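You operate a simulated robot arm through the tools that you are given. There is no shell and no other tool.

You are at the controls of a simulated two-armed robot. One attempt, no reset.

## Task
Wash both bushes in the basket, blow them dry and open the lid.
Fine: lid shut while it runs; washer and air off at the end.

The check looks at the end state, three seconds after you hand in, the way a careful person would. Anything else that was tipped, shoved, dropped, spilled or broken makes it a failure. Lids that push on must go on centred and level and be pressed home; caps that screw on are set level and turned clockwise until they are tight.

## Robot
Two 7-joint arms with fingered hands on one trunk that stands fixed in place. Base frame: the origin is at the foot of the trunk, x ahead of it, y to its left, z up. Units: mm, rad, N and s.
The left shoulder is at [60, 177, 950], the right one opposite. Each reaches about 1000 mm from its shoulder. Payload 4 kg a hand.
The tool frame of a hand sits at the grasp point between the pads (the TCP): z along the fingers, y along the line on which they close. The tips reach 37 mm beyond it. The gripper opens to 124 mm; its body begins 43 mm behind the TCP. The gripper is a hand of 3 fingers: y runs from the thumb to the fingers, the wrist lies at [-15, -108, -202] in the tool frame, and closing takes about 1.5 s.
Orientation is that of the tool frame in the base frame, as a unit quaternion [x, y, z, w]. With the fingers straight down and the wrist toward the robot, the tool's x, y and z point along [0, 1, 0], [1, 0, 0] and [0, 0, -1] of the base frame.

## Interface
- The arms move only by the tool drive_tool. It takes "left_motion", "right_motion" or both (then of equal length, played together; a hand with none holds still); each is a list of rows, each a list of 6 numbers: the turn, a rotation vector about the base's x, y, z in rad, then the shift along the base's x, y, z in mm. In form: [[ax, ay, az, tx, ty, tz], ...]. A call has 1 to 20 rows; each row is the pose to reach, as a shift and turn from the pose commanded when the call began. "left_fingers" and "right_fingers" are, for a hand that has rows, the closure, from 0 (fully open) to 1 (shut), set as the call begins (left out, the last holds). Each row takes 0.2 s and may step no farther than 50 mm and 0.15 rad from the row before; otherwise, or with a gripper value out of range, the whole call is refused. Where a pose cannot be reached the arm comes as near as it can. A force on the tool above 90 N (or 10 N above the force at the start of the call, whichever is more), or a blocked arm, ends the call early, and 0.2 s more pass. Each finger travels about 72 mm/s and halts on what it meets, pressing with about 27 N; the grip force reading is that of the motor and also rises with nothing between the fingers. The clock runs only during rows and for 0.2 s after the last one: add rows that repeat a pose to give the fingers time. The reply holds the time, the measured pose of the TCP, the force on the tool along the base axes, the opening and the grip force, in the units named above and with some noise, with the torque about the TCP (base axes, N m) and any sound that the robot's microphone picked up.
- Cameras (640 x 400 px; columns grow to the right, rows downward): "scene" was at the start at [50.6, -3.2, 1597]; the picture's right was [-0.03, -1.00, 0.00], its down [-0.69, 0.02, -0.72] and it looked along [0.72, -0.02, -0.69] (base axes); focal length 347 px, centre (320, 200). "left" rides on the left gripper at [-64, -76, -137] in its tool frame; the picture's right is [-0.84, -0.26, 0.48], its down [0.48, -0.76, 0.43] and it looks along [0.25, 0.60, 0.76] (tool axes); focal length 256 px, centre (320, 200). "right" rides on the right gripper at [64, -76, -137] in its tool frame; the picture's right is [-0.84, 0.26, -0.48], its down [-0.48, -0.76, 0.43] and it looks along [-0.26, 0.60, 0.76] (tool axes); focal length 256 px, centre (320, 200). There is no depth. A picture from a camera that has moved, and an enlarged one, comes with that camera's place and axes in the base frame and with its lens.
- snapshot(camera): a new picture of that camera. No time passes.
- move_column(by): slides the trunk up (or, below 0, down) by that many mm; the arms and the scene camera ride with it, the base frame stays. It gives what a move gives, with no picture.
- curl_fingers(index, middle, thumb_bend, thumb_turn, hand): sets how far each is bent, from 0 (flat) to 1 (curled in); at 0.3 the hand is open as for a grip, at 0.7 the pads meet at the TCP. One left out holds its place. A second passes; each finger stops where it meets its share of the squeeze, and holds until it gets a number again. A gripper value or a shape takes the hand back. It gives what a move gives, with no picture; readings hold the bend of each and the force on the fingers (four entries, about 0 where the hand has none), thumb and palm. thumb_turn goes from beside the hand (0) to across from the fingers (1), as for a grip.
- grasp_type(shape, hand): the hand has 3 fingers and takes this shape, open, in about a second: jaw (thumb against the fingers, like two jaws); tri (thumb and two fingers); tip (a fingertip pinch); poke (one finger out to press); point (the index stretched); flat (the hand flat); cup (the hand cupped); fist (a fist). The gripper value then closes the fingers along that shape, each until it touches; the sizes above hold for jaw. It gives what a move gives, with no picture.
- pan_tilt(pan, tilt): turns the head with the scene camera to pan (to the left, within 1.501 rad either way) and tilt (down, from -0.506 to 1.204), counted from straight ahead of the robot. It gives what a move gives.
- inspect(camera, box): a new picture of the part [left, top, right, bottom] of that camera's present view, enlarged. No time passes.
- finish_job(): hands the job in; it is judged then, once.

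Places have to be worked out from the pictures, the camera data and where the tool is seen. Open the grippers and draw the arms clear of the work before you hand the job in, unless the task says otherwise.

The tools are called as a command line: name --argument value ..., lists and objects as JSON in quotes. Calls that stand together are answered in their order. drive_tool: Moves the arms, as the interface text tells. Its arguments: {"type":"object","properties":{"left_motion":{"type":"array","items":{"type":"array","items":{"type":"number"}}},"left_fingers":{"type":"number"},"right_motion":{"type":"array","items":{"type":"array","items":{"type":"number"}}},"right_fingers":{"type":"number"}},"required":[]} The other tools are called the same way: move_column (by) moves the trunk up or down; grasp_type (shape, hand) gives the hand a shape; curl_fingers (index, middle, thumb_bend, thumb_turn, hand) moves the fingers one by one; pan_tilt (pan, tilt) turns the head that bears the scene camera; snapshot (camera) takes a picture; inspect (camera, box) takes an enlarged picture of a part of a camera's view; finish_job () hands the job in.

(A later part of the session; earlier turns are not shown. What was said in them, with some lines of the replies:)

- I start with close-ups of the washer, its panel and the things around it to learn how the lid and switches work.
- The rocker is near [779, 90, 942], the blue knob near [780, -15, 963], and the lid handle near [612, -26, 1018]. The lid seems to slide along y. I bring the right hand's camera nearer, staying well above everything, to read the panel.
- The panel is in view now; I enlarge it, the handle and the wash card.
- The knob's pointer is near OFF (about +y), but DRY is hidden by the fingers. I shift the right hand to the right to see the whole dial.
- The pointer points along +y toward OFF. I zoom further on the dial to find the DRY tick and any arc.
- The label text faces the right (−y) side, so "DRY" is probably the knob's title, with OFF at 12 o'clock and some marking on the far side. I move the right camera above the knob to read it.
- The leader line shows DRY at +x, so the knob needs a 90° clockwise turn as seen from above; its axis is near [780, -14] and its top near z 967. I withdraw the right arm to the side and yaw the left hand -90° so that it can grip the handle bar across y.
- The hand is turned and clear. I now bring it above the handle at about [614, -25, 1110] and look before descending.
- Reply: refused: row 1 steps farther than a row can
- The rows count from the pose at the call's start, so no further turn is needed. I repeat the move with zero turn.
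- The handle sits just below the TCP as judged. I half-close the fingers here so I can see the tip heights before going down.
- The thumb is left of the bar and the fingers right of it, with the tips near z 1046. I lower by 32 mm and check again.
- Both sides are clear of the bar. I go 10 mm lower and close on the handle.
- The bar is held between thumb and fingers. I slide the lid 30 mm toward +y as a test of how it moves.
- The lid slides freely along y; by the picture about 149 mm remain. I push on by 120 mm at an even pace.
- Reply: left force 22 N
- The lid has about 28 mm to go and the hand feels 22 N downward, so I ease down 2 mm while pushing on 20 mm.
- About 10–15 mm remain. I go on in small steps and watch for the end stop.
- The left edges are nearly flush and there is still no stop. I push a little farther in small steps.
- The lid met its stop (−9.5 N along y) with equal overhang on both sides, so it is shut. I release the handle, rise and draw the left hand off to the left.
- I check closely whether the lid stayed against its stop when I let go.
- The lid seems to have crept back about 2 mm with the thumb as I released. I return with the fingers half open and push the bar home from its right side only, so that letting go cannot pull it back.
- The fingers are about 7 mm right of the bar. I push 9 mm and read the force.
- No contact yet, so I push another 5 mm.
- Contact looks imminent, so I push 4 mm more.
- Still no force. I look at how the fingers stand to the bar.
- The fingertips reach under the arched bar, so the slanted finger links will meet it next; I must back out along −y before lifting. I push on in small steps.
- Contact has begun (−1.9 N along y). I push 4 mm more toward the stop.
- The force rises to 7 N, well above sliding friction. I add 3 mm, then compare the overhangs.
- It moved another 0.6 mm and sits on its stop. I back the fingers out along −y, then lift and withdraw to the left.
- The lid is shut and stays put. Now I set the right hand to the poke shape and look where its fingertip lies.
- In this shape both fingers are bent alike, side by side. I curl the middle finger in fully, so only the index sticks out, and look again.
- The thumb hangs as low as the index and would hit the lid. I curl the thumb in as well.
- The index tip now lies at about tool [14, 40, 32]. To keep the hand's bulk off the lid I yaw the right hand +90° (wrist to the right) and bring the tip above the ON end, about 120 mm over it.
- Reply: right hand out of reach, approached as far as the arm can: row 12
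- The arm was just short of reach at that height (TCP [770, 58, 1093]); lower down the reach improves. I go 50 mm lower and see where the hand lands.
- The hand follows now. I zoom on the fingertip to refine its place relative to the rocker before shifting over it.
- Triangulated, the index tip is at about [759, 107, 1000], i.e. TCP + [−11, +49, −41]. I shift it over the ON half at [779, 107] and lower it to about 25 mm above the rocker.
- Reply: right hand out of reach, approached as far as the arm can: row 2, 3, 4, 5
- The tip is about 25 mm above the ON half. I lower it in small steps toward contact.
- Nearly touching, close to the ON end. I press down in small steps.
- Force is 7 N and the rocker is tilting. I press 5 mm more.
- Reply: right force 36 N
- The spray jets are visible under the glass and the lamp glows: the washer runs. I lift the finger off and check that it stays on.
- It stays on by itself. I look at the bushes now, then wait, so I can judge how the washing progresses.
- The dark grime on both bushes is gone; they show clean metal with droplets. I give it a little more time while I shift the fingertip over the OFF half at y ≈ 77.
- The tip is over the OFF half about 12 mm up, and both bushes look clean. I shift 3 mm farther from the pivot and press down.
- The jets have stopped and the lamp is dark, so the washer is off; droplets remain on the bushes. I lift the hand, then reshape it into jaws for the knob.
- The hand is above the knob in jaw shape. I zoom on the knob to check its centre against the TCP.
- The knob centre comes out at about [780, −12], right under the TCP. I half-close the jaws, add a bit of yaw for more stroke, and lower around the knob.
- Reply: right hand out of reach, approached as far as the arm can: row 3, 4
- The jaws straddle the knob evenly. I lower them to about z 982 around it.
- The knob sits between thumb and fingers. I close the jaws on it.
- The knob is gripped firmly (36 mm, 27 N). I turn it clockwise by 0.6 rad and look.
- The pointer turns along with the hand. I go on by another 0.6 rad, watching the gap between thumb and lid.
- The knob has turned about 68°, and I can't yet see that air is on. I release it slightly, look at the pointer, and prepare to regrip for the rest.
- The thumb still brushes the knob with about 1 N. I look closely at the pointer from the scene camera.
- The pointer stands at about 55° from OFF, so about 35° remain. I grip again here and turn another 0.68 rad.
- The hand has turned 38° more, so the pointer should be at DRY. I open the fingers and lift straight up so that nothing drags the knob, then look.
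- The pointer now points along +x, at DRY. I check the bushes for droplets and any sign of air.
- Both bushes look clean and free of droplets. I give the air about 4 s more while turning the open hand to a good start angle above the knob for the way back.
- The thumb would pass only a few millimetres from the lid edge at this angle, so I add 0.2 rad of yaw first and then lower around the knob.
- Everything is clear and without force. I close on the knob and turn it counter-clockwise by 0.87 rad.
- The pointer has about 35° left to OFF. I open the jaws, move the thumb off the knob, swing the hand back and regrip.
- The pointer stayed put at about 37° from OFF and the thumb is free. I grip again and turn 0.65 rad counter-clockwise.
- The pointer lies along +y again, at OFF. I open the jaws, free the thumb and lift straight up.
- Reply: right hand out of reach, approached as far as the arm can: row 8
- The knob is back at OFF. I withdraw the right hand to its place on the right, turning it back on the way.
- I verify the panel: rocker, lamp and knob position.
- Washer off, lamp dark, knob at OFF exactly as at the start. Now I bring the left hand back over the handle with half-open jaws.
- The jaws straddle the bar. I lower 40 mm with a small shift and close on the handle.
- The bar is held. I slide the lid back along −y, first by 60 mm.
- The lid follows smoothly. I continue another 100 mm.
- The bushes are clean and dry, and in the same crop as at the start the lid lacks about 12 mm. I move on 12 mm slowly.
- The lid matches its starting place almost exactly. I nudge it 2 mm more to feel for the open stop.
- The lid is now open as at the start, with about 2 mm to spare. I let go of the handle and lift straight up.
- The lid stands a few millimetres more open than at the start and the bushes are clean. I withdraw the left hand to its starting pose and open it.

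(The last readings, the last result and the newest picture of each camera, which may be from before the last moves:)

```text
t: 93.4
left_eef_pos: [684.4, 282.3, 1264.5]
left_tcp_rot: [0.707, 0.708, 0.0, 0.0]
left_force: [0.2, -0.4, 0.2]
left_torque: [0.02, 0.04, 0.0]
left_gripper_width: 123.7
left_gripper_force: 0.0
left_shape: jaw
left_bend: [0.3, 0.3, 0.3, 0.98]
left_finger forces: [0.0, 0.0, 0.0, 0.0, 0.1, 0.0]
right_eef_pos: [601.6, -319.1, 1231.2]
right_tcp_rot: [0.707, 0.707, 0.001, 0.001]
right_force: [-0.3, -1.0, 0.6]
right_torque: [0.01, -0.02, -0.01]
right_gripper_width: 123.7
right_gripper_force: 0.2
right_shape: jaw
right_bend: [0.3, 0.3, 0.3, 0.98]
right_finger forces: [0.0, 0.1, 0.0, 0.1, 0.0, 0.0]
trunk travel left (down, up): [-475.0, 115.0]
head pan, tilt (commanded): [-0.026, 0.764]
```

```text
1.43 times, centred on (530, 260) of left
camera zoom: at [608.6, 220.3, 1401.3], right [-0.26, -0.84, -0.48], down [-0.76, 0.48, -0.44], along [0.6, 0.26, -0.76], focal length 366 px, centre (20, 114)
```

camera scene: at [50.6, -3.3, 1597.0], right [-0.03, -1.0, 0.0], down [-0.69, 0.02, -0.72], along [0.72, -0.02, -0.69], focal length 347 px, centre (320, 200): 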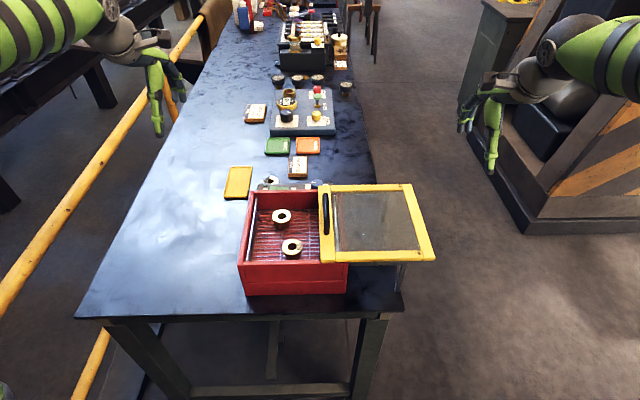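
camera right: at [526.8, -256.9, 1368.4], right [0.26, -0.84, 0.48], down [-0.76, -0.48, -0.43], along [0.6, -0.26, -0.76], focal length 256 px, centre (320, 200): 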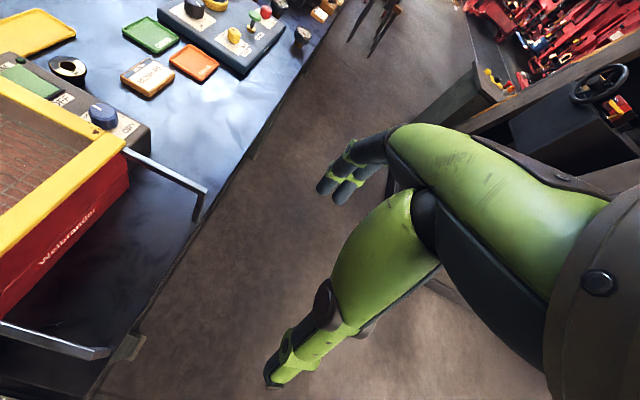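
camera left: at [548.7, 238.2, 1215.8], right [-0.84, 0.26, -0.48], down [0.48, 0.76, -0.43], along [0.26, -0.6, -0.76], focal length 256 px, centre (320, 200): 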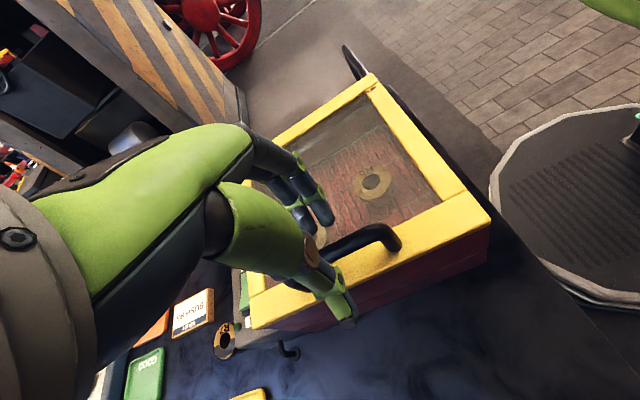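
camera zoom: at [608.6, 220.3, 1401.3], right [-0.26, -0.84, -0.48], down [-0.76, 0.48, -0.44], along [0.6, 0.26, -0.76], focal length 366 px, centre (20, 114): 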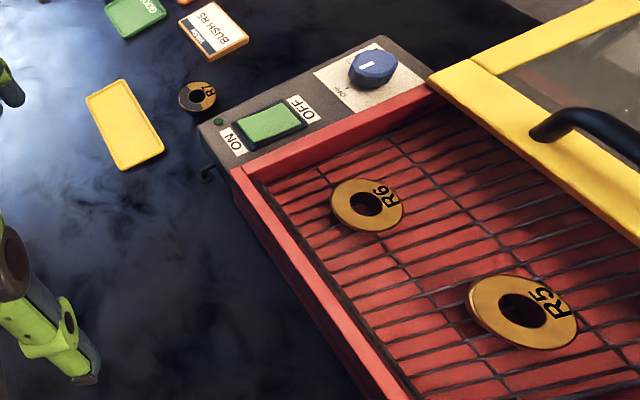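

The lid stays put; I take one last close look at the bushes for wetness and at the panel.

inspect --camera "left" --box '[520, 220, 640, 380]'

inspect --camera "left" --box '[540, 130, 710, 230]'

inspect --camera "left" --box '[540, 130, 640, 230]'

inspect --camera "scene" --box '[260, 200, 330, 265]'

```text
2.50 times, centred on (580, 300) of left
camera zoom: at [608.6, 220.3, 1401.3], right [-0.26, -0.84, -0.48], down [-0.76, 0.48, -0.44], along [0.6, 0.26, -0.76], focal length 640 px, centre (-330, -50)
```

zoom: 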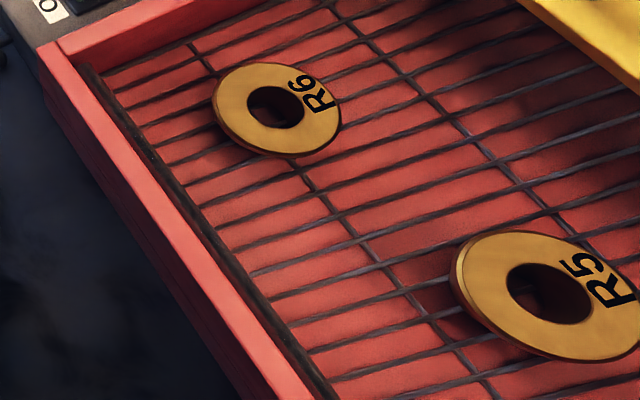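

```text
refused: 710 is not a number from 0 to 640
```

```text
4.00 times, centred on (590, 180) of left
camera zoom: at [608.6, 220.3, 1401.3], right [-0.26, -0.84, -0.48], down [-0.76, 0.48, -0.44], along [0.6, 0.26, -0.76], focal length 1024 px, centre (-760, 280)
```

zoom: 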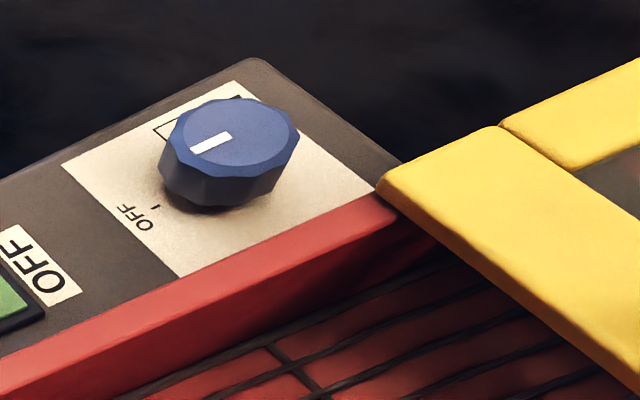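

```text
6.15 times, centred on (295, 232) of scene
camera zoom: at [50.6, -3.3, 1597.0], right [-0.03, -1.0, 0.0], down [-0.69, 0.02, -0.72], along [0.72, -0.02, -0.69], focal length 2135 px, centre (474, 0)
```

zoom: 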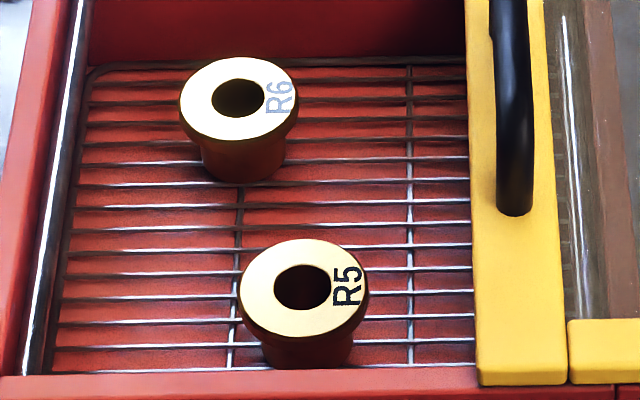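

Both bushes are clean and dry, the knob and rocker are at OFF, the lamp is dark, the lid is open and both arms are clear with open hands. I hand the job in.

finish_job

```text
The job is handed in.
```

I washed both bushes (R5 and R6) in the basket, blew them dry and left the lid open. I've handed the job in; the check hasn't reported back yet.

- **Washing:** I slid the lid shut onto its stop, then ran the washer for about 8 s. The dark grime came off both bushes.
- **Drying:** I turned the knob to DRY, left it there for about 9 s, then turned it back. No droplets were left on either bush. Nothing showed or sounded when the air came on, so I judged it by the knob and the droplets going.
- **At the end:** the washer switch is on OFF, the lamp is dark and the knob points to OFF. The lid is about 6 mm further open than where it started. Both arms are clear with open hands.

I saw nothing tipped or moved. The third bush (R7), on the table, was left unwashed because it wasn't in the basket.
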